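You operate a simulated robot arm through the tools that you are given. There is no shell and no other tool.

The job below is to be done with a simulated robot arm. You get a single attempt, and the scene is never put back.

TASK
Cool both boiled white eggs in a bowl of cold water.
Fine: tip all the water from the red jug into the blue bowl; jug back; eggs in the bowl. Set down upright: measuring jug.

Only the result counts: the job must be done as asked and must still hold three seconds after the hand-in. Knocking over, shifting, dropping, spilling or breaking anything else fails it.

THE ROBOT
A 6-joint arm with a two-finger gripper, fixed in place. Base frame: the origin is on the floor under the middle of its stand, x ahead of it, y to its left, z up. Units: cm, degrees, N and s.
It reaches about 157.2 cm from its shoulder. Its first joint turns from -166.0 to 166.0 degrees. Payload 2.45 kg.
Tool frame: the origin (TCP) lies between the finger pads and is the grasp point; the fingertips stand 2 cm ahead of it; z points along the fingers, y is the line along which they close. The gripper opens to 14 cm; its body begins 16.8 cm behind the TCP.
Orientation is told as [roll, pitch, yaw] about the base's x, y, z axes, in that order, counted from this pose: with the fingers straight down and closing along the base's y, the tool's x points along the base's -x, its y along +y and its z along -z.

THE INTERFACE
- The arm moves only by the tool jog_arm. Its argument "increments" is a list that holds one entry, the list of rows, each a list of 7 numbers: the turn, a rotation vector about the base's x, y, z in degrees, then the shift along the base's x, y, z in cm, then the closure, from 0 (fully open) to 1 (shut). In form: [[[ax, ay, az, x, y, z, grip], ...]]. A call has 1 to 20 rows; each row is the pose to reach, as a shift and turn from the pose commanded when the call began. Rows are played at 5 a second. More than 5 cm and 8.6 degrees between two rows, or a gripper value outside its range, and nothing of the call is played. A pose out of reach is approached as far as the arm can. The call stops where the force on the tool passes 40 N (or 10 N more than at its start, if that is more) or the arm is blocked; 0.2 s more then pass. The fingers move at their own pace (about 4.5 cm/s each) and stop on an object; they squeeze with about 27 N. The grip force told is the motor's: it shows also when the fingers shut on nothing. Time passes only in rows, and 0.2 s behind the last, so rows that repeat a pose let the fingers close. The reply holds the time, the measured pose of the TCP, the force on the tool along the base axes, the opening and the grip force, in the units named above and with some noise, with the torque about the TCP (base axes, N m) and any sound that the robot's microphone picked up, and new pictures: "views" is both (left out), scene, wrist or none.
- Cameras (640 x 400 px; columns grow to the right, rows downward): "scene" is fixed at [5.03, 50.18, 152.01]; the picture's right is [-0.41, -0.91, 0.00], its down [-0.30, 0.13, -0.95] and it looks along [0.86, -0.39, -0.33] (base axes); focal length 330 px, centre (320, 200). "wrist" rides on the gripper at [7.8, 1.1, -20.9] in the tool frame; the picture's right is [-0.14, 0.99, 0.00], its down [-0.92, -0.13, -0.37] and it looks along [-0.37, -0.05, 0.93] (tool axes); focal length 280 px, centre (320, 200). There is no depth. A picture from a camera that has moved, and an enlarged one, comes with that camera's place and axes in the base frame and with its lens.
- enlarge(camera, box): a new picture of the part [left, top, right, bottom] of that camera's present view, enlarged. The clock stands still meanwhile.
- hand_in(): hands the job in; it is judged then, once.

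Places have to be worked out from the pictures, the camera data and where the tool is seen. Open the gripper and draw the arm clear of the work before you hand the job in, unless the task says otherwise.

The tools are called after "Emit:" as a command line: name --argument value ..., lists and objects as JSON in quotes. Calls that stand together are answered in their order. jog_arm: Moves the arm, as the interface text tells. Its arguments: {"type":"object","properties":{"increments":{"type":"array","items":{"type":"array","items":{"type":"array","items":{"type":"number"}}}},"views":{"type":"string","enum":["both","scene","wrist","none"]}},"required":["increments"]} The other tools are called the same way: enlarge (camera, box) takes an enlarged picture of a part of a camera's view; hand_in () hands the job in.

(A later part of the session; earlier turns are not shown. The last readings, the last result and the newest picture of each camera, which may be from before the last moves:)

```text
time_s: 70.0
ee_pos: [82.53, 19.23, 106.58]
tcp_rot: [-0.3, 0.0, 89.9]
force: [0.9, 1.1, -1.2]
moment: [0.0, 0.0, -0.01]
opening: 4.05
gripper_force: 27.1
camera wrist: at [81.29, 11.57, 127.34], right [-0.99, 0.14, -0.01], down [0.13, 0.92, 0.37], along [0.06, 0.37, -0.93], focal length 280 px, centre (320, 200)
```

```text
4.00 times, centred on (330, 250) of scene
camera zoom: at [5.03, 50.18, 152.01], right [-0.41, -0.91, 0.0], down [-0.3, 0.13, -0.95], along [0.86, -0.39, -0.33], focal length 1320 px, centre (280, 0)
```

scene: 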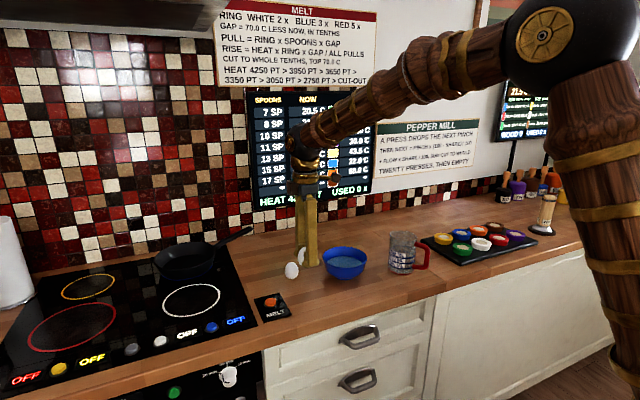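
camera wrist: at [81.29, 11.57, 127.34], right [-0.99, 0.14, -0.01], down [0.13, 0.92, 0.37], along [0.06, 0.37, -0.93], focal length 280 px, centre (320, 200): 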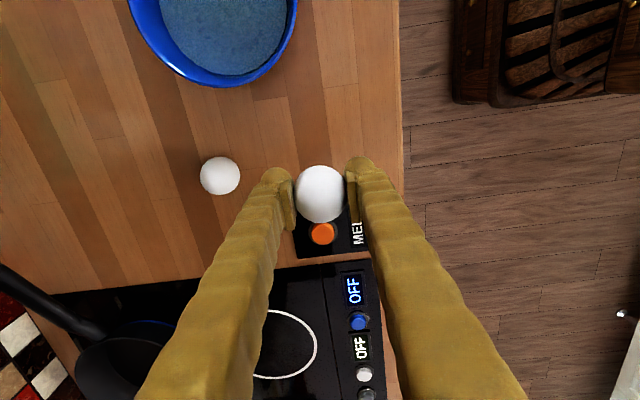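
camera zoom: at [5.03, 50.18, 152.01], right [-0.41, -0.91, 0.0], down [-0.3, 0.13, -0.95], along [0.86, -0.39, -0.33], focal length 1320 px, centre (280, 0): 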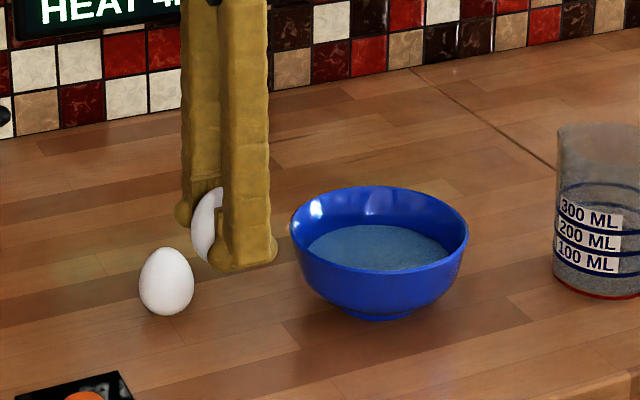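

Egg 1 is held cleanly. I carry it above the bowl at z≈110 and look at the bowl's position with the wrist camera.

Emit:
jog_arm --increments '[[[0, 0, 0, 0, 0, 2, 0.73], [0, 0, 0, 0.5, -1.2, 4, 0.73], [0, 0, 0, 1.8, -4, 4.5, 0.73], [0, 0, 0, 3.2, -7.3, 4.5, 0.73], [0, 0, 0, 4.6, -10.6, 4.5, 0.73], [0, 0, 0, 5.8, -13.4, 4.5, 0.73], [0, 0, 0, 6.3, -14.6, 4.5, 0.73], [0, 0, 0, 6.3, -14.6, 4.5, 0.73]]]' --views "both"

Emit:
enlarge --camera "wrist" --box '[200, 70, 440, 320]'

Emit:
enlarge --camera "scene" --box '[270, 190, 430, 290]'

```text
time_s: 71.8
ee_pos: [88.9, 4.7, 110.99]
tcp_rot: [-0.4, 0.0, 89.9]
force: [0.5, 0.2, 0.0]
moment: [-0.01, 0.01, 0.01]
opening: 4.08
gripper_force: 26.9
camera wrist: at [87.55, -2.99, 131.76], right [-0.99, 0.14, -0.01], down [0.13, 0.92, 0.37], along [0.06, 0.37, -0.93], focal length 280 px, centre (320, 200)
```

scene: 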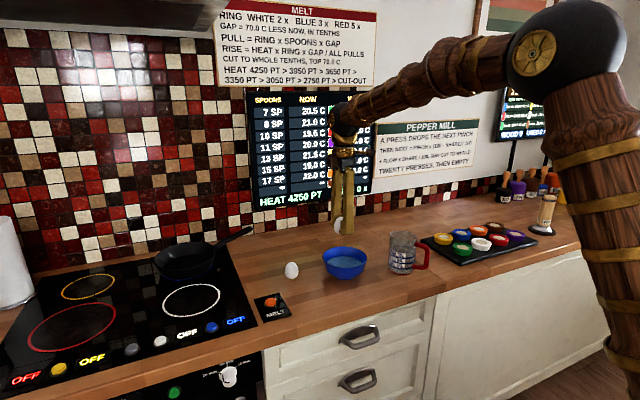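
wrist: 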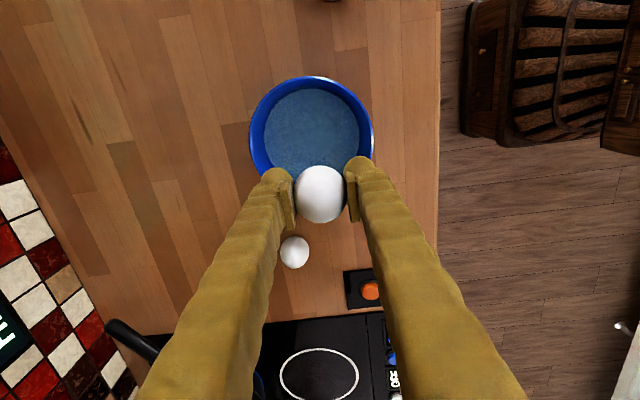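

```text
1.60 times, centred on (320, 195) of wrist
camera zoom: at [87.55, -2.99, 131.76], right [-0.99, 0.14, -0.01], down [0.13, 0.92, 0.37], along [0.06, 0.37, -0.93], focal length 449 px, centre (320, 208)
```

zoom: 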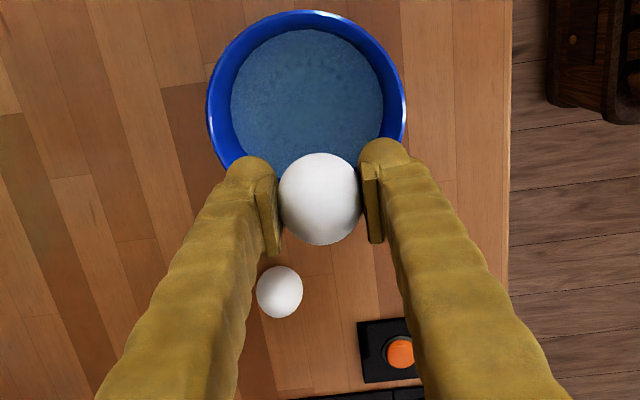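

```text
4.00 times, centred on (350, 240) of scene
camera zoom: at [5.03, 50.18, 152.01], right [-0.41, -0.91, 0.0], down [-0.3, 0.13, -0.95], along [0.86, -0.39, -0.33], focal length 1320 px, centre (200, 40)
```

zoom: 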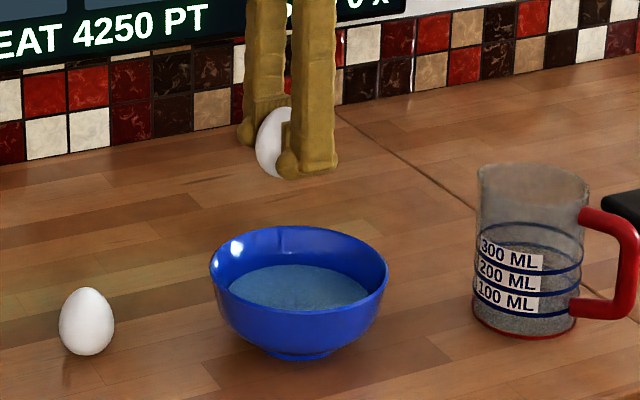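

The wrist view shows the bowl centre slightly further out, about (89.5, 3.0) with rim near z 98.3. I adjust and lower the egg to just above the rim level, then check.

Emit:
jog_arm --increments '[[[0, 0, 0, 0.3, -0.2, -2, 0.73], [0, 0, 0, 0.6, -0.4, -4, 0.73], [0, 0, 0, 0.6, -0.4, -6, 0.73], [0, 0, 0, 0.6, -0.4, -7.5, 0.73], [0, 0, 0, 0.6, -0.4, -7.5, 0.73]]]' --views "both"

Emit:
enlarge --camera "wrist" --box '[200, 70, 440, 320]'

Emit:
enlarge --camera "scene" --box '[290, 210, 418, 290]'

```text
time_s: 73.0
ee_pos: [89.35, 4.34, 103.48]
tcp_rot: [-0.4, 0.0, 89.9]
force: [-1.2, 0.1, -0.6]
moment: [0.01, -0.01, -0.01]
opening: 4.07
gripper_force: 27.3
camera wrist: at [88.11, -3.37, 124.28], right [-0.99, 0.14, -0.01], down [0.13, 0.92, 0.37], along [0.06, 0.37, -0.93], focal length 280 px, centre (320, 200)
```

scene: 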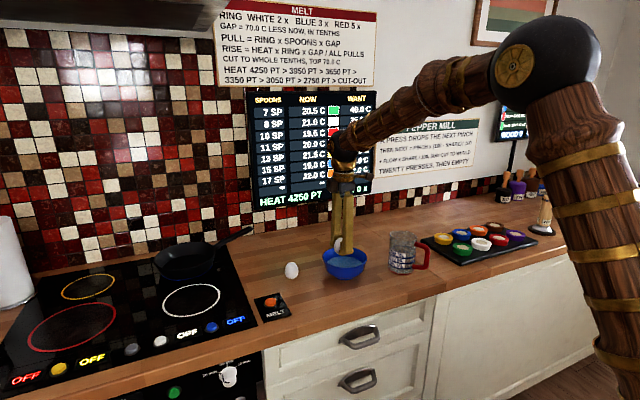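
wrist: 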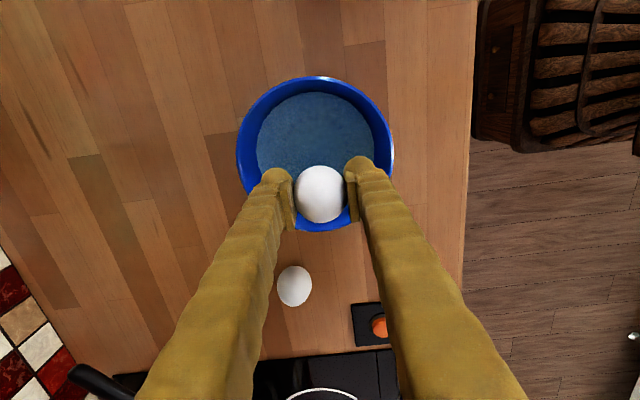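

```text
1.60 times, centred on (320, 195) of wrist
camera zoom: at [88.11, -3.37, 124.28], right [-0.99, 0.14, -0.01], down [0.13, 0.92, 0.37], along [0.06, 0.37, -0.93], focal length 449 px, centre (320, 208)
```

zoom: 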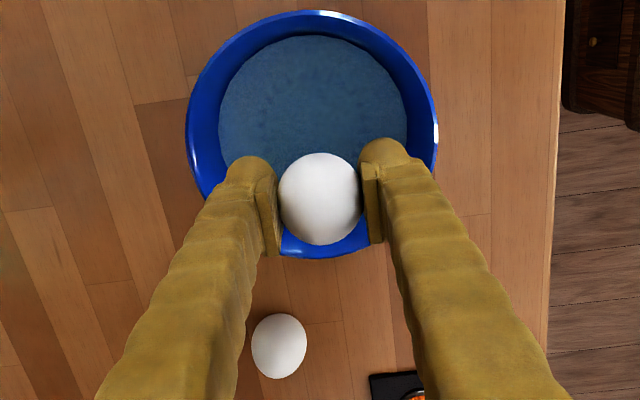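

```text
5.00 times, centred on (354, 250) of scene
camera zoom: at [5.03, 50.18, 152.01], right [-0.41, -0.91, 0.0], down [-0.3, 0.13, -0.95], along [0.86, -0.39, -0.33], focal length 1649 px, centre (150, -50)
```

zoom: 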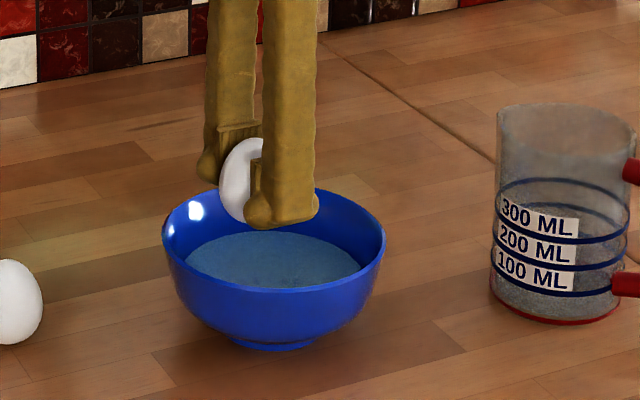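

The egg hangs inside the bowl outline, bowl centre now measured as (89.75, 2.9). I centre x a bit more and lower so the egg's bottom is about at the water.

Emit:
jog_arm --increments '[[[0, 0, 0, 0.3, -0.1, -0.7, 0.73], [0, 0, 0, 0.3, -0.15, -1.4, 0.73], [0, 0, 0, 0.3, -0.15, -2.1, 0.73], [0, 0, 0, 0.3, -0.15, -2.8, 0.73], [0, 0, 0, 0.3, -0.15, -3.3, 0.73], [0, 0, 0, 0.3, -0.15, -3.3, 0.73]]]' --views "both"

Emit:
enlarge --camera "wrist" --box '[200, 70, 440, 320]'

Emit:
enlarge --camera "scene" --box '[305, 230, 385, 280]'

```text
time_s: 74.4
ee_pos: [89.89, 4.14, 100.09]
tcp_rot: [-0.3, -0.1, 89.9]
force: [0.8, 0.4, -0.3]
moment: [0.02, 0.02, 0.02]
opening: 4.05
gripper_force: 26.6
camera wrist: at [88.54, -3.55, 120.97], right [-0.99, 0.14, -0.01], down [0.13, 0.92, 0.37], along [0.06, 0.37, -0.93], focal length 280 px, centre (320, 200)
```

scene: 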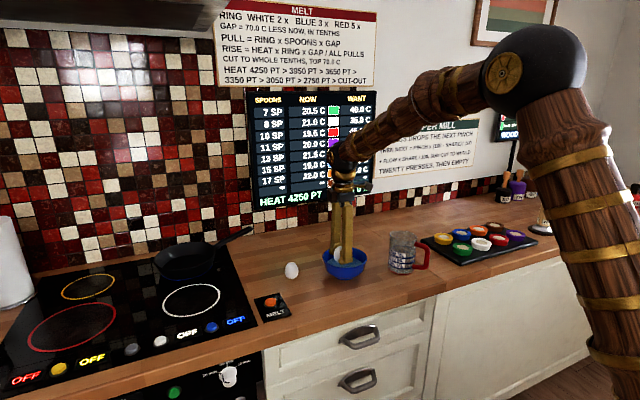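
wrist: 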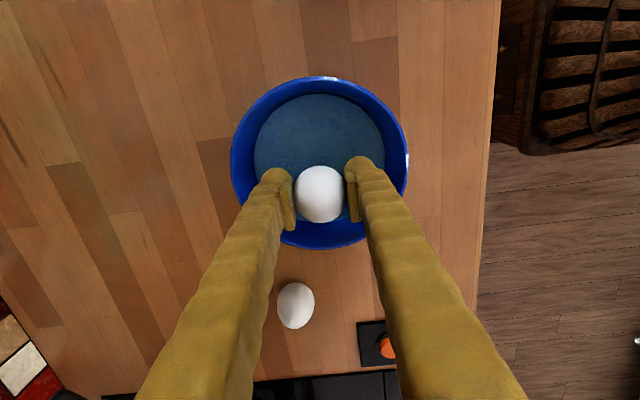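

```text
1.60 times, centred on (320, 195) of wrist
camera zoom: at [88.54, -3.55, 120.97], right [-0.99, 0.14, -0.01], down [0.13, 0.92, 0.37], along [0.06, 0.37, -0.93], focal length 449 px, centre (320, 208)
```

zoom: 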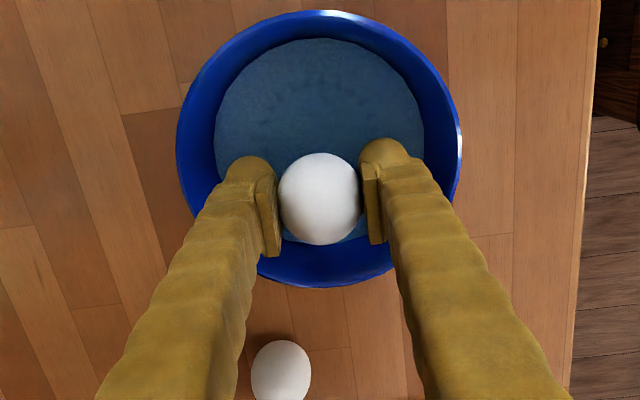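

```text
8.00 times, centred on (345, 255) of scene
camera zoom: at [5.03, 50.18, 152.01], right [-0.41, -0.91, 0.0], down [-0.3, 0.13, -0.95], along [0.86, -0.39, -0.33], focal length 2639 px, centre (120, -240)
```

zoom: 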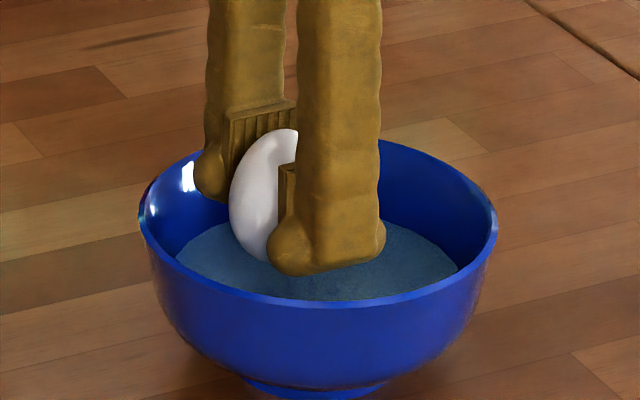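

There is room between the fingers and the rim. I lower 0.9 cm more so the egg meets the water, then open just enough to release it.

Emit:
jog_arm --increments '[[[0, 0, 0, 0, 0, -0.3, 0.73], [0, 0, 0, 0, 0, -0.6, 0.73], [0, 0, 0, 0, 0, -0.9, 0.73], [0, 0, 0, 0, 0, -0.9, 0.73]]]' --views "scene"

Emit:
enlarge --camera "scene" --box '[305, 230, 385, 280]'

```text
time_s: 75.4
ee_pos: [89.76, 4.1, 99.16]
tcp_rot: [-0.5, 0.0, 90.0]
force: [-0.2, -0.2, 0.1]
moment: [-0.03, 0.01, -0.03]
opening: 4.07
gripper_force: 27.5
```

scene: 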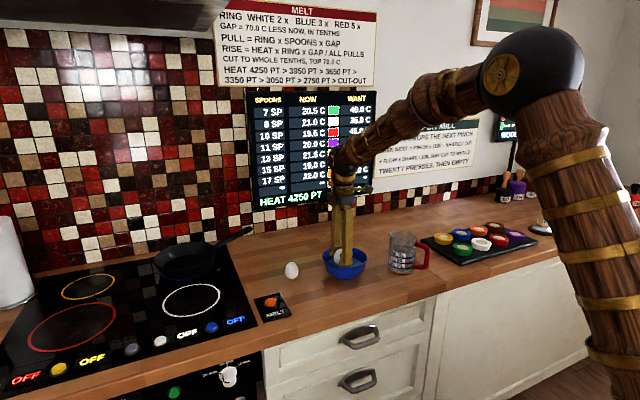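

```text
8.00 times, centred on (345, 255) of scene
camera zoom: at [5.03, 50.18, 152.01], right [-0.41, -0.91, 0.0], down [-0.3, 0.13, -0.95], along [0.86, -0.39, -0.33], focal length 2639 px, centre (120, -240)
```

zoom: 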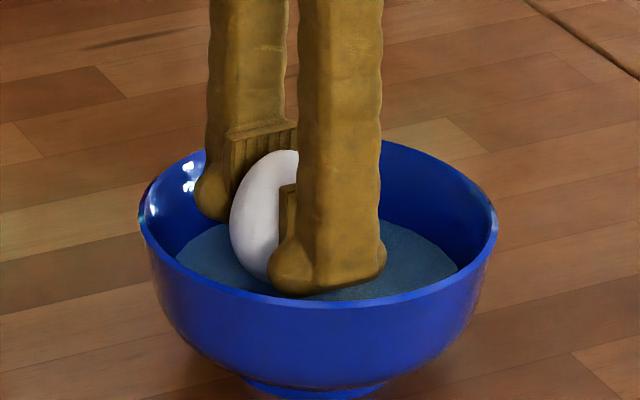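

The fingers are still inside the rim with the egg at the water surface. I open slowly to about 4.7 cm to let it go.

Emit:
jog_arm --increments '[[[0, 0, 0, 0, 0, 0, 0.71], [0, 0, 0, 0, 0, 0, 0.7], [0, 0, 0, 0, 0, 0, 0.69], [0, 0, 0, 0, 0, 0, 0.68], [0, 0, 0, 0, 0, 0, 0.67], [0, 0, 0, 0, 0, 0, 0.665], [0, 0, 0, 0, 0, 0, 0.665], [0, 0, 0, 0, 0, 0, 0.665]]]' --views "both"

Emit:
enlarge --camera "scene" --box '[305, 230, 385, 280]'

Emit:
enlarge --camera "wrist" --box '[200, 70, 440, 320]'

```text
time_s: 77.2
ee_pos: [89.71, 4.16, 99.16]
tcp_rot: [-0.4, -0.1, 89.8]
force: [0.9, -0.1, -0.2]
moment: [0.01, 0.0, 0.01]
opening: 4.7
gripper_force: 0.1
camera wrist: at [88.51, -3.59, 120.03], right [-0.99, 0.14, -0.01], down [0.13, 0.92, 0.37], along [0.06, 0.37, -0.93], focal length 280 px, centre (320, 200)
```

scene: 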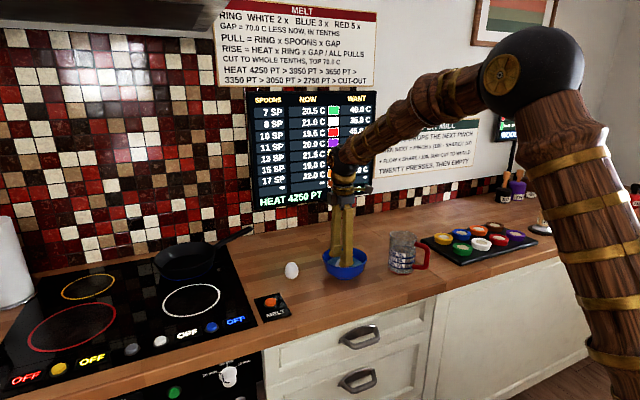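
wrist: 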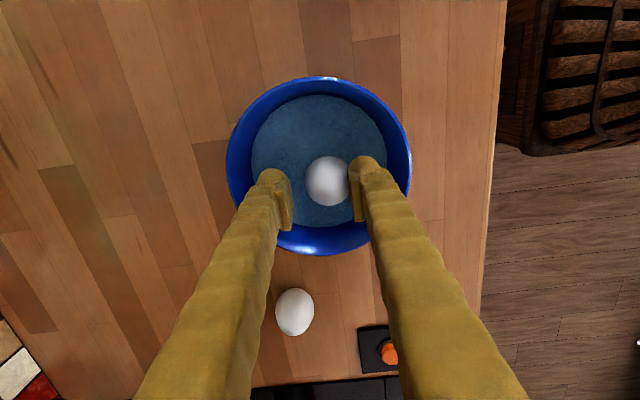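

```text
8.00 times, centred on (345, 255) of scene
camera zoom: at [5.03, 50.18, 152.01], right [-0.41, -0.91, 0.0], down [-0.3, 0.13, -0.95], along [0.86, -0.39, -0.33], focal length 2639 px, centre (120, -240)
```

zoom: 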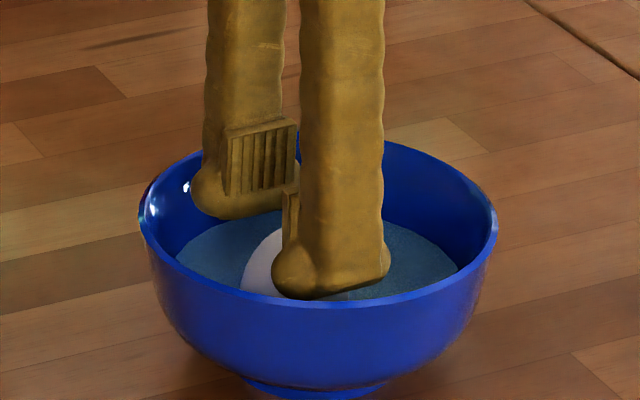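

```text
1.60 times, centred on (320, 195) of wrist
camera zoom: at [88.51, -3.59, 120.03], right [-0.99, 0.14, -0.01], down [0.13, 0.92, 0.37], along [0.06, 0.37, -0.93], focal length 449 px, centre (320, 208)
```

zoom: 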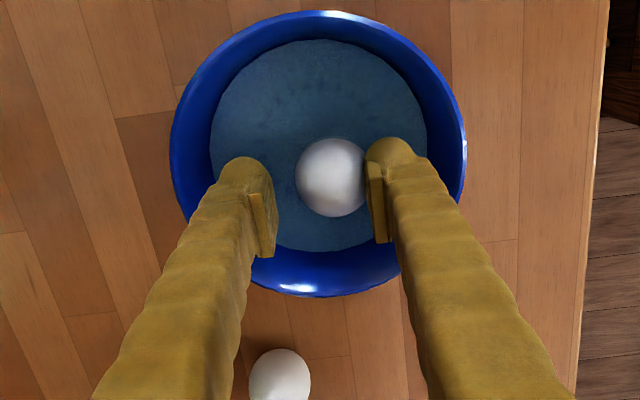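

Egg 1 is in the water inside the bowl. I raise the gripper straight out with the same opening.

Emit:
jog_arm --increments '[[[0, 0, 0, 0, 0, 1, 0.665], [0, 0, 0, 0, 0, 2.5, 0.665], [0, 0, 0, 0, 0, 4.5, 0.665], [0, 0, 0, 0, 0, 7.5, 0.665], [0, 0, 0, 0, 0, 11, 0.66], [0, 0, 0, 0, 0, 15, 0.6], [0, 0, 0, 0, 0, 19, 0.5], [0, 0, 0, 0, 0, 22, 0.45], [0, 0, 0, 0, 0, 22, 0.43]]]' --views "both"

Emit:
enlarge --camera "scene" --box '[270, 220, 430, 300]'

Emit:
enlarge --camera "wrist" --box '[200, 60, 440, 260]'

```text
time_s: 79.2
ee_pos: [89.49, 4.13, 121.3]
tcp_rot: [-0.4, 0.0, 89.9]
force: [-0.4, 0.6, -0.2]
moment: [-0.01, 0.03, 0.0]
opening: 7.97
gripper_force: 0.1
camera wrist: at [88.16, -3.6, 142.05], right [-0.99, 0.14, -0.01], down [0.13, 0.92, 0.37], along [0.06, 0.37, -0.93], focal length 280 px, centre (320, 200)
```

scene: 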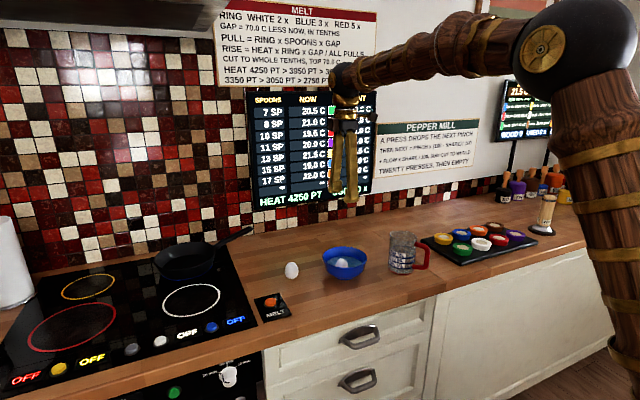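
wrist: 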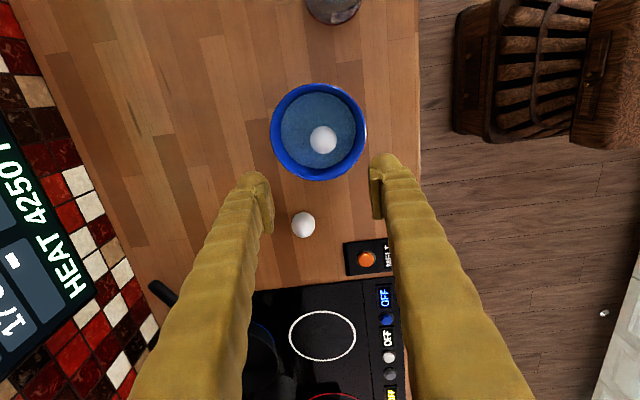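

```text
4.00 times, centred on (350, 260) of scene
camera zoom: at [5.03, 50.18, 152.01], right [-0.41, -0.91, 0.0], down [-0.3, 0.13, -0.95], along [0.86, -0.39, -0.33], focal length 1320 px, centre (200, -40)
```

zoom: 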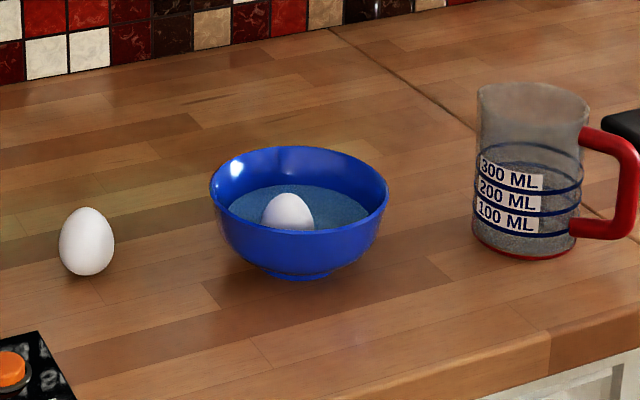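

```text
2.00 times, centred on (320, 160) of wrist
camera zoom: at [88.16, -3.6, 142.05], right [-0.99, 0.14, -0.01], down [0.13, 0.92, 0.37], along [0.06, 0.37, -0.93], focal length 561 px, centre (320, 280)
```

zoom: 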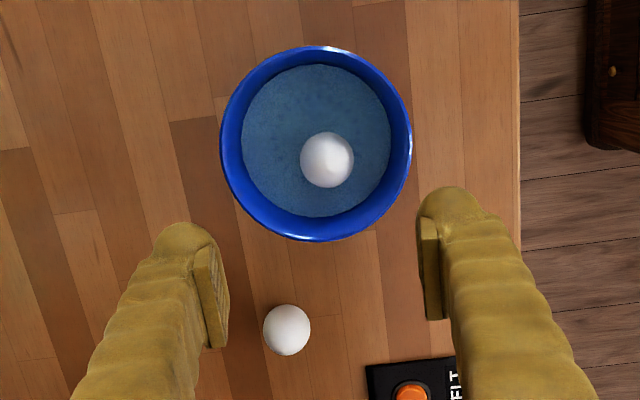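

Egg 1 stands in the water, slightly off-centre, bowl unmoved. Next I move above egg 2 at about (95.0, 19.8), staying high.

Emit:
jog_arm --increments '[[[0, 0, 0, 1, 3, 0, 0.43], [0, 0, 0, 2.2, 6.5, 0, 0.43], [0, 0, 0, 3.4, 10, -2, 0.43], [0, 0, 0, 4.6, 13.5, -5, 0.43], [0, 0, 0, 5.3, 15.65, -8, 0.43], [0, 0, 0, 5.3, 15.65, -12, 0.43], [0, 0, 0, 5.3, 15.65, -16, 0.43], [0, 0, 0, 5.3, 15.65, -17.5, 0.43], [0, 0, 0, 5.3, 15.65, -17.5, 0.43]]]' --views "both"

Emit:
enlarge --camera "wrist" --box '[220, 120, 420, 245]'

```text
time_s: 81.2
ee_pos: [95.1, 20.07, 104.02]
tcp_rot: [-0.5, 0.1, 89.9]
force: [0.0, 0.2, 0.7]
moment: [0.01, 0.0, -0.02]
opening: 7.99
gripper_force: 0.0
camera wrist: at [93.84, 12.42, 124.84], right [-0.99, 0.14, -0.01], down [0.13, 0.92, 0.37], along [0.06, 0.37, -0.93], focal length 280 px, centre (320, 200)
```

scene: 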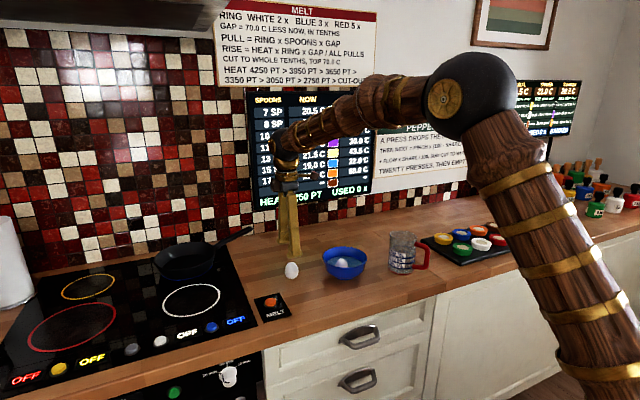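
wrist: 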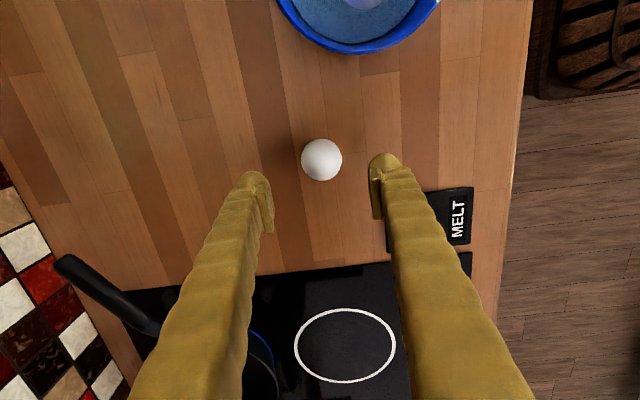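

```text
3.20 times, centred on (320, 182) of wrist
camera zoom: at [93.84, 12.42, 124.84], right [-0.99, 0.14, -0.01], down [0.13, 0.92, 0.37], along [0.06, 0.37, -0.93], focal length 897 px, centre (320, 256)
```

zoom: 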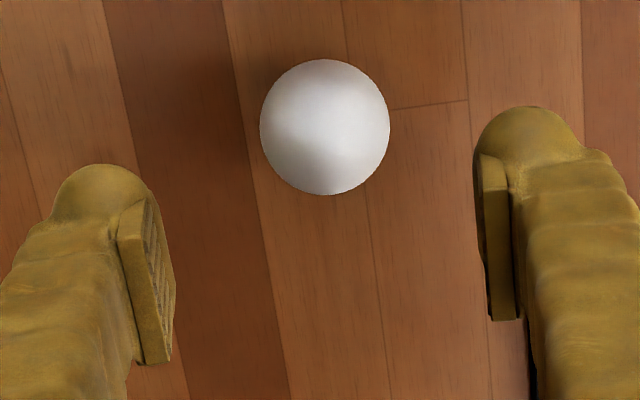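

Egg 2 is centred between the fingers but about 0.5 cm toward -y of the TCP. I correct and descend to z≈95.2.

Emit:
jog_arm --increments '[[[0, 0, 0, -0.1, -0.3, -2, 0.43], [0, 0, 0, -0.1, -0.48, -4, 0.43], [0, 0, 0, -0.1, -0.48, -6, 0.43], [0, 0, 0, -0.1, -0.48, -7.5, 0.43], [0, 0, 0, -0.1, -0.48, -8.5, 0.43], [0, 0, 0, -0.1, -0.48, -8.5, 0.43]]]' --views "both"

Emit:
enlarge --camera "wrist" --box '[220, 120, 420, 245]'

```text
time_s: 82.6
ee_pos: [94.94, 19.38, 95.34]
tcp_rot: [-0.3, 0.1, 89.9]
force: [-0.6, 0.2, 0.7]
moment: [0.0, 0.0, -0.01]
opening: 7.98
gripper_force: 0.2
camera wrist: at [93.68, 11.63, 116.15], right [-0.99, 0.14, -0.01], down [0.13, 0.92, 0.37], along [0.06, 0.37, -0.93], focal length 280 px, centre (320, 200)
```

scene: 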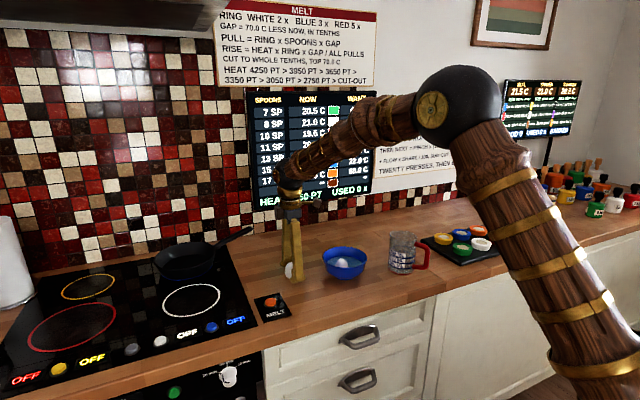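
wrist: 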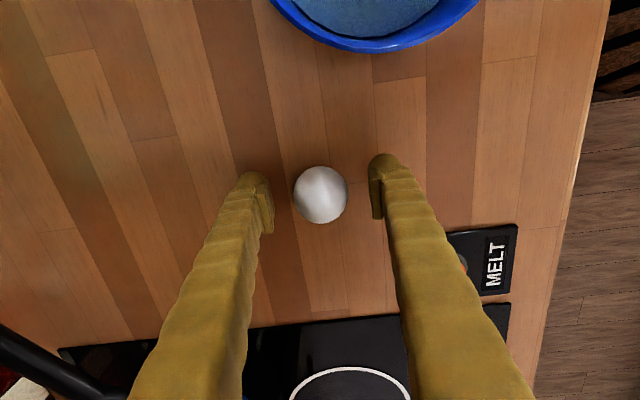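

```text
3.20 times, centred on (320, 182) of wrist
camera zoom: at [93.68, 11.63, 116.15], right [-0.99, 0.14, -0.01], down [0.13, 0.92, 0.37], along [0.06, 0.37, -0.93], focal length 897 px, centre (320, 256)
```

zoom: 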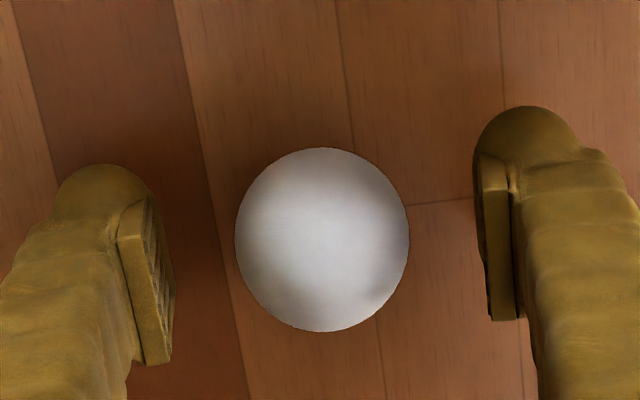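

Egg 2 is centred. I close in stages to the same grip as before.

Emit:
jog_arm --increments '[[[0, 0, 0, 0, 0, 0, 0.5], [0, 0, 0, 0, 0, 0, 0.56], [0, 0, 0, 0, 0, 0, 0.6], [0, 0, 0, 0, 0, 0, 0.63], [0, 0, 0, 0, 0, 0, 0.66], [0, 0, 0, 0, 0, 0, 0.68], [0, 0, 0, 0, 0, 0, 0.7], [0, 0, 0, 0, 0, 0, 0.71], [0, 0, 0, 0, 0, 0, 0.72], [0, 0, 0, 0, 0, 0, 0.73], [0, 0, 0, 0, 0, 0, 0.73], [0, 0, 0, 0, 0, 0, 0.73]]]' --views "wrist"

```text
time_s: 85.2
ee_pos: [95.03, 19.31, 95.33]
tcp_rot: [-0.3, 0.0, 89.9]
force: [-0.1, -0.1, -0.5]
moment: [-0.01, -0.02, 0.01]
opening: 4.07
gripper_force: 26.9
camera wrist: at [93.68, 11.63, 116.15], right [-0.99, 0.14, -0.01], down [0.13, 0.92, 0.37], along [0.06, 0.37, -0.93], focal length 280 px, centre (320, 200)
```

wrist: 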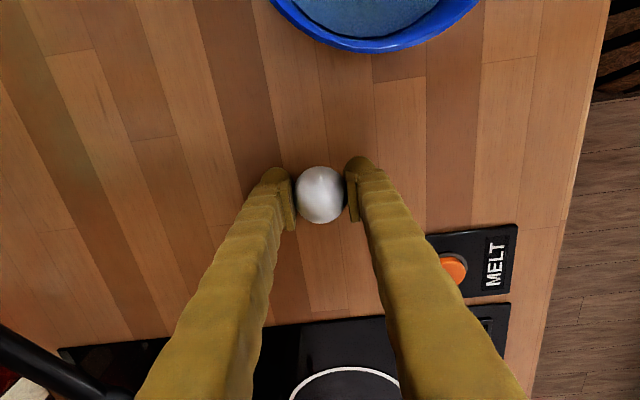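

Egg 2 is gripped the same way (4.07 cm, 27 N). I lift it up and carry it over the bowl, turning the gripper to yaw 127° so the fingers will straddle clear of egg 1.

Emit:
jog_arm --increments '[[[0, 0, 0, 0, 0, 0.5, 0.73], [0, 0, 0, 0, 0, 1.5, 0.73], [0, 0, 0, 0, 0, 3.5, 0.73], [0, 0, 0, 0, 0, 6, 0.73], [0, 0, 0, 0, 0, 9, 0.73], [0, 0, 0, 0, 0, 12, 0.73], [0, 0, 0, 0, 0, 15, 0.73], [0, 0, 5, -0.3, -2, 16.8, 0.73], [0, 0, 10, -0.9, -5, 16.8, 0.73], [0, 0, 16, -1.7, -8, 16.8, 0.73], [0, 0, 22, -2.4, -11, 16.8, 0.73], [0, 0, 28, -3.2, -14.5, 16.8, 0.73], [0, 0, 34, -3.8, -17, 16.8, 0.73], [0, 0, 37, -4.0, -18.1, 16.8, 0.73], [0, 0, 37, -4.0, -18.1, 16.8, 0.73]]]' --views "both"

Emit:
enlarge --camera "wrist" --box '[200, 70, 440, 270]'

Emit:
enlarge --camera "scene" --box '[270, 200, 430, 300]'

```text
time_s: 88.4
ee_pos: [90.85, 1.15, 112.06]
tcp_rot: [-0.4, 0.0, 127.1]
force: [-0.4, -0.5, -0.1]
moment: [0.03, 0.0, -0.02]
opening: 4.07
gripper_force: 26.8
camera wrist: at [94.58, -5.72, 132.96], right [-0.87, -0.49, -0.01], down [-0.45, 0.81, 0.37], along [-0.17, 0.33, -0.93], focal length 280 px, centre (320, 200)
```

scene: 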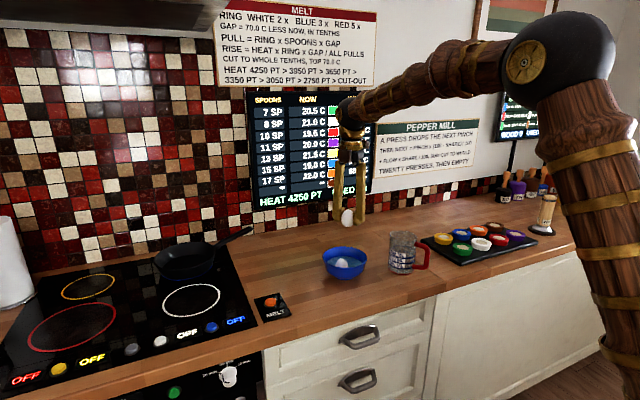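
wrist: 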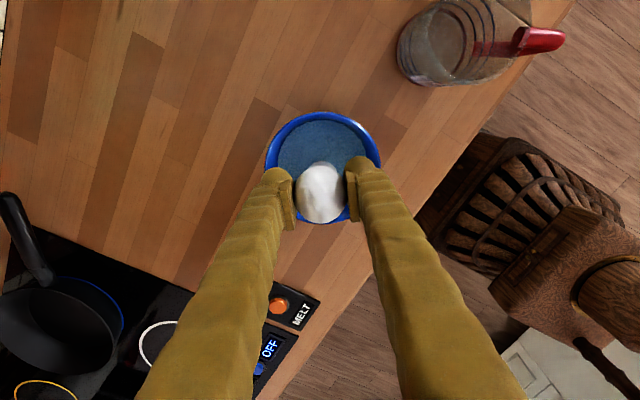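

```text
2.00 times, centred on (320, 170) of wrist
camera zoom: at [94.58, -5.72, 132.96], right [-0.87, -0.49, -0.01], down [-0.45, 0.81, 0.37], along [-0.17, 0.33, -0.93], focal length 561 px, centre (320, 260)
```

zoom: 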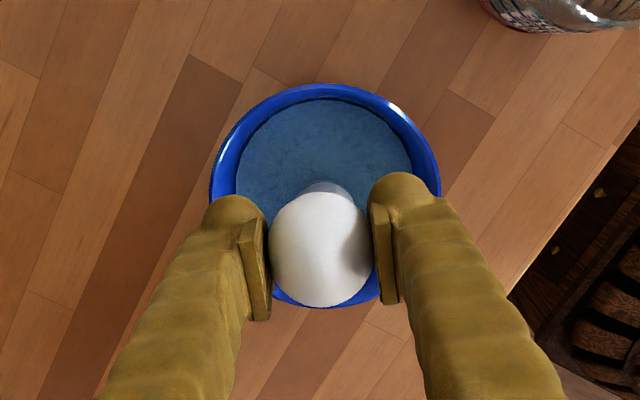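

```text
4.00 times, centred on (350, 250) of scene
camera zoom: at [5.03, 50.18, 152.01], right [-0.41, -0.91, 0.0], down [-0.3, 0.13, -0.95], along [0.86, -0.39, -0.33], focal length 1320 px, centre (200, 0)
```

zoom: 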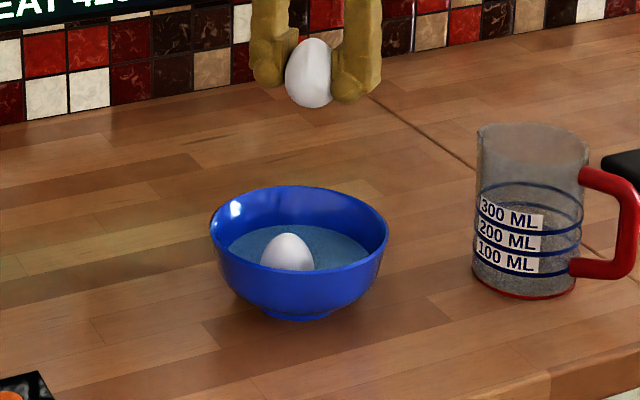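

The wrist view puts the TCP 2.1 cm off the bowl centre, opposite egg 1, as intended. I shift 2–3 mm further from egg 1 and lower to z≈103 to check clearances.

Emit:
jog_arm --increments '[[[0, 0, 0, 0.1, -0.1, -2, 0.73], [0, 0, 0, 0.15, -0.2, -4, 0.73], [0, 0, 0, 0.15, -0.2, -6, 0.73], [0, 0, 0, 0.15, -0.2, -8, 0.73], [0, 0, 0, 0.15, -0.2, -9, 0.73], [0, 0, 0, 0.15, -0.2, -9, 0.73]]]' --views "both"

Emit:
enlarge --camera "wrist" --box '[200, 70, 440, 270]'

Emit:
enlarge --camera "scene" --box '[305, 225, 385, 275]'

```text
time_s: 89.8
ee_pos: [91.2, 1.0, 103.02]
tcp_rot: [-0.5, 0.0, 126.9]
force: [0.0, -0.2, -0.3]
moment: [-0.01, 0.01, 0.0]
opening: 4.07
gripper_force: 27.8
camera wrist: at [94.89, -5.85, 123.86], right [-0.87, -0.48, -0.01], down [-0.45, 0.81, 0.37], along [-0.17, 0.33, -0.93], focal length 280 px, centre (320, 200)
```

scene: 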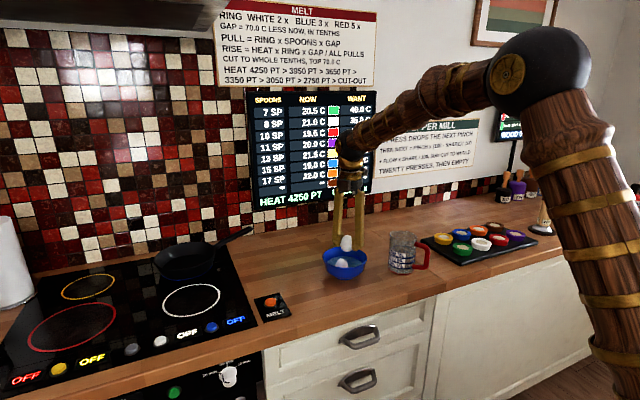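
wrist: 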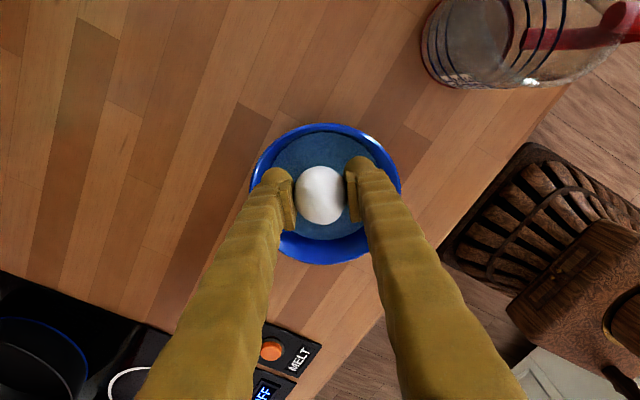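

```text
2.00 times, centred on (320, 170) of wrist
camera zoom: at [94.89, -5.85, 123.86], right [-0.87, -0.48, -0.01], down [-0.45, 0.81, 0.37], along [-0.17, 0.33, -0.93], focal length 561 px, centre (320, 260)
```

zoom: 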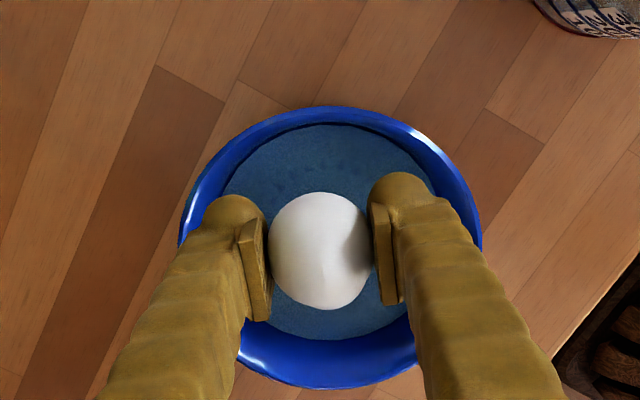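

```text
8.00 times, centred on (345, 250) of scene
camera zoom: at [5.03, 50.18, 152.01], right [-0.41, -0.91, 0.0], down [-0.3, 0.13, -0.95], along [0.86, -0.39, -0.33], focal length 2639 px, centre (120, -200)
```

zoom: 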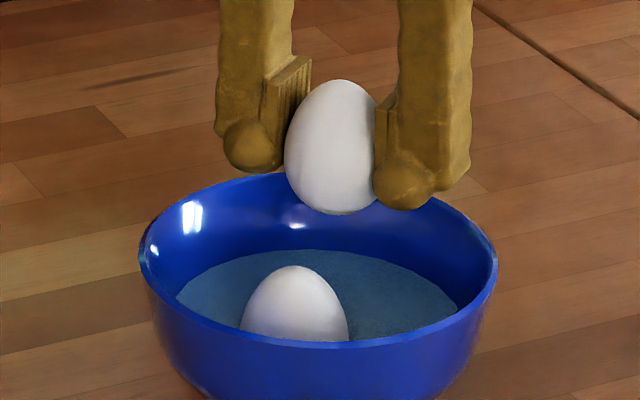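

Clearances look right: egg 2 hangs over the free half of the bowl, egg 1 in front of it. I lower to z≈100.4, where the fingertips are about level with the rim.

Emit:
jog_arm --increments '[[[0, 0, 0, 0, 0, -0.7, 0.73], [0, 0, 0, 0, 0, -1.4, 0.73], [0, 0, 0, 0, 0, -2.1, 0.73], [0, 0, 0, 0, 0, -2.6, 0.73], [0, 0, 0, 0, 0, -2.6, 0.73]]]' --views "both"

Emit:
enlarge --camera "wrist" --box '[200, 70, 440, 270]'

Emit:
enlarge --camera "scene" --box '[305, 225, 385, 275]'

```text
time_s: 91.0
ee_pos: [91.09, 0.94, 100.49]
tcp_rot: [-0.3, 0.0, 126.9]
force: [-0.6, -0.9, -0.3]
moment: [-0.01, 0.02, 0.01]
opening: 4.04
gripper_force: 27.1
camera wrist: at [94.76, -5.97, 121.31], right [-0.87, -0.48, -0.01], down [-0.45, 0.81, 0.37], along [-0.17, 0.33, -0.93], focal length 280 px, centre (320, 200)
```

scene: 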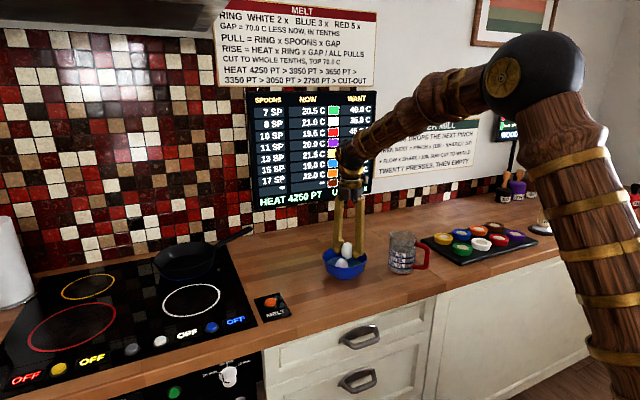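
wrist: 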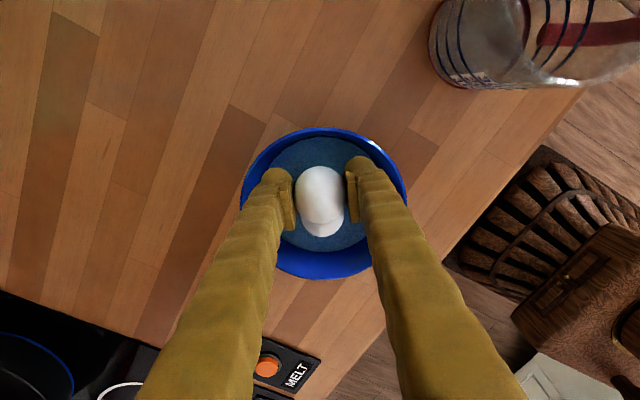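

```text
2.00 times, centred on (320, 170) of wrist
camera zoom: at [94.76, -5.97, 121.31], right [-0.87, -0.48, -0.01], down [-0.45, 0.81, 0.37], along [-0.17, 0.33, -0.93], focal length 561 px, centre (320, 260)
```

zoom: 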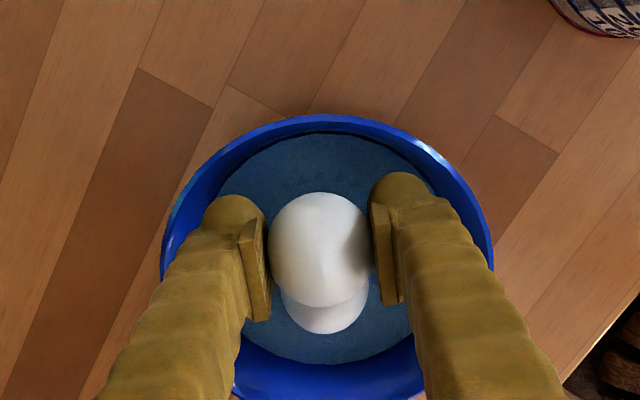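

```text
8.00 times, centred on (345, 250) of scene
camera zoom: at [5.03, 50.18, 152.01], right [-0.41, -0.91, 0.0], down [-0.3, 0.13, -0.95], along [0.86, -0.39, -0.33], focal length 2639 px, centre (120, -200)
```

zoom: 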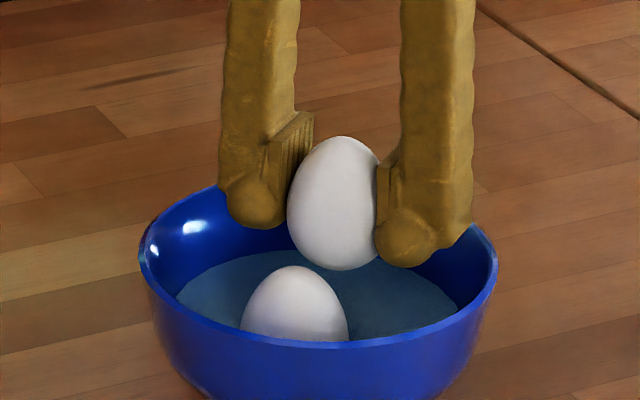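

Egg 1 is well separated, but the right finger is near the rim, so I shift 5 mm back toward the bowl centre before releasing.

Emit:
jog_arm --increments '[[[0, 0, 0, -0.15, 0.2, 0, 0.73], [0, 0, 0, -0.3, 0.4, 0, 0.73], [0, 0, 0, -0.3, 0.4, -0.2, 0.73], [0, 0, 0, -0.3, 0.4, -0.2, 0.73]]]' --views "scene"

Emit:
enlarge --camera "wrist" --box '[200, 70, 440, 270]'

Emit:
enlarge --camera "scene" --box '[305, 225, 385, 275]'

```text
time_s: 92.0
ee_pos: [90.79, 1.47, 100.17]
tcp_rot: [-0.4, 0.0, 126.9]
force: [0.0, 0.0, -0.6]
moment: [0.02, -0.02, 0.01]
opening: 4.05
gripper_force: 26.7
```

scene: 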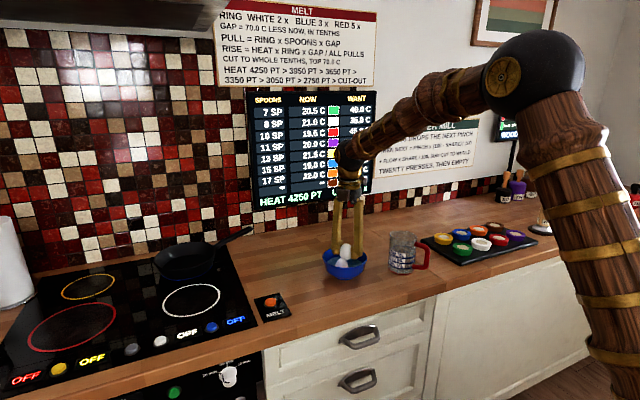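

```text
2.00 times, centred on (320, 170) of wrist
camera zoom: at [94.49, -5.4, 121.09], right [-0.87, -0.48, -0.01], down [-0.45, 0.81, 0.37], along [-0.17, 0.33, -0.93], focal length 561 px, centre (320, 260)
```

zoom: 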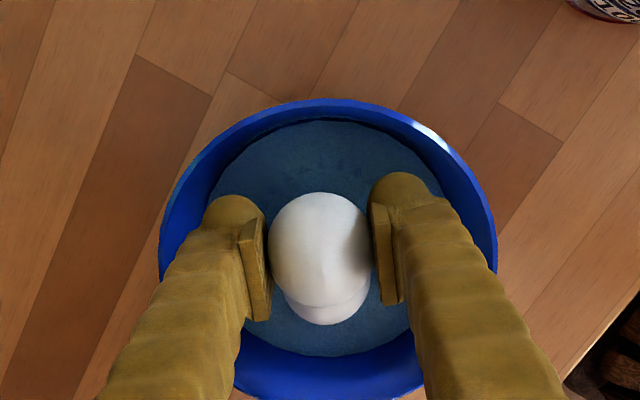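

```text
8.00 times, centred on (345, 250) of scene
camera zoom: at [5.03, 50.18, 152.01], right [-0.41, -0.91, 0.0], down [-0.3, 0.13, -0.95], along [0.86, -0.39, -0.33], focal length 2639 px, centre (120, -200)
```

zoom: 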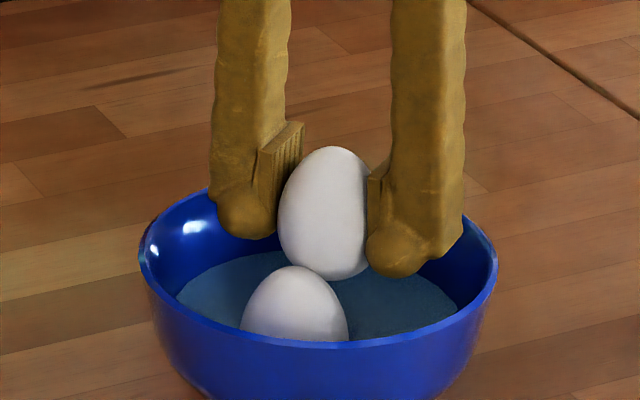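

The fingers now have clear room inside the rim. I open slowly to release egg 2.

Emit:
jog_arm --increments '[[[0, 0, 0, 0, 0, 0, 0.71], [0, 0, 0, 0, 0, 0, 0.7], [0, 0, 0, 0, 0, 0, 0.69], [0, 0, 0, 0, 0, 0, 0.68], [0, 0, 0, 0, 0, 0, 0.67], [0, 0, 0, 0, 0, 0, 0.665], [0, 0, 0, 0, 0, 0, 0.665], [0, 0, 0, 0, 0, 0, 0.665]]]' --views "both"

Emit:
enlarge --camera "scene" --box '[305, 225, 385, 275]'

Emit:
enlarge --camera "wrist" --box '[200, 70, 440, 270]'

```text
time_s: 93.8
ee_pos: [90.76, 1.58, 100.26]
tcp_rot: [-0.5, 0.0, 126.9]
force: [0.2, -0.5, 0.2]
moment: [0.01, 0.01, -0.01]
opening: 4.69
gripper_force: 0.1
camera wrist: at [94.49, -5.4, 121.09], right [-0.87, -0.48, -0.01], down [-0.45, 0.81, 0.37], along [-0.17, 0.33, -0.93], focal length 280 px, centre (320, 200)
```

scene: 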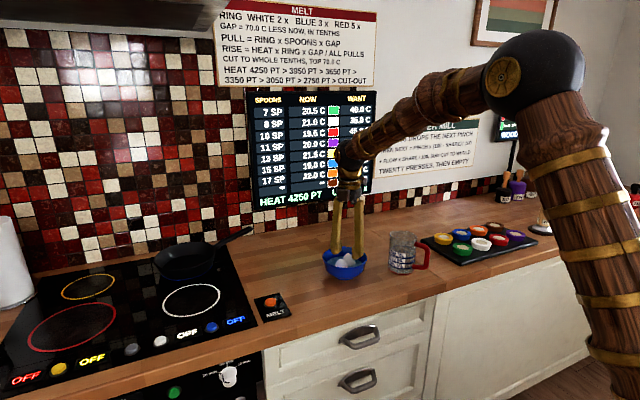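
wrist: 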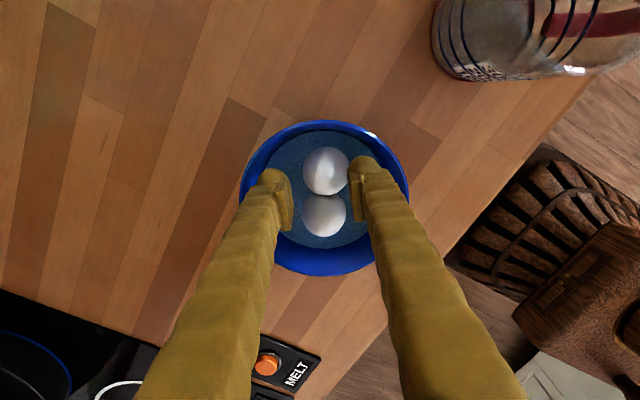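

```text
8.00 times, centred on (345, 250) of scene
camera zoom: at [5.03, 50.18, 152.01], right [-0.41, -0.91, 0.0], down [-0.3, 0.13, -0.95], along [0.86, -0.39, -0.33], focal length 2639 px, centre (120, -200)
```

zoom: 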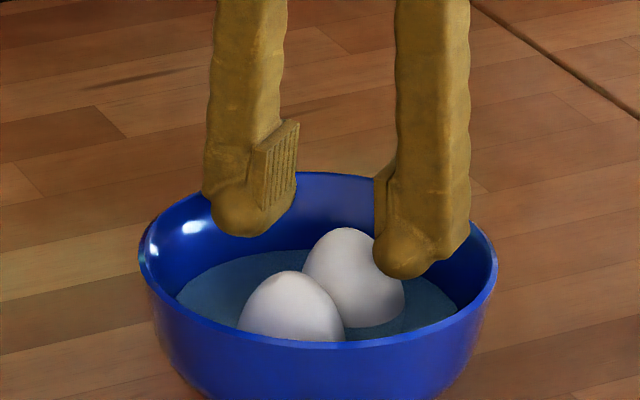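

```text
2.00 times, centred on (320, 170) of wrist
camera zoom: at [94.49, -5.4, 121.09], right [-0.87, -0.48, -0.01], down [-0.45, 0.81, 0.37], along [-0.17, 0.33, -0.93], focal length 561 px, centre (320, 260)
```

zoom: 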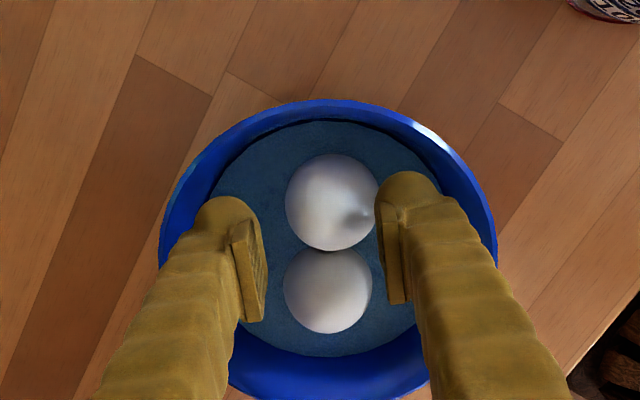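

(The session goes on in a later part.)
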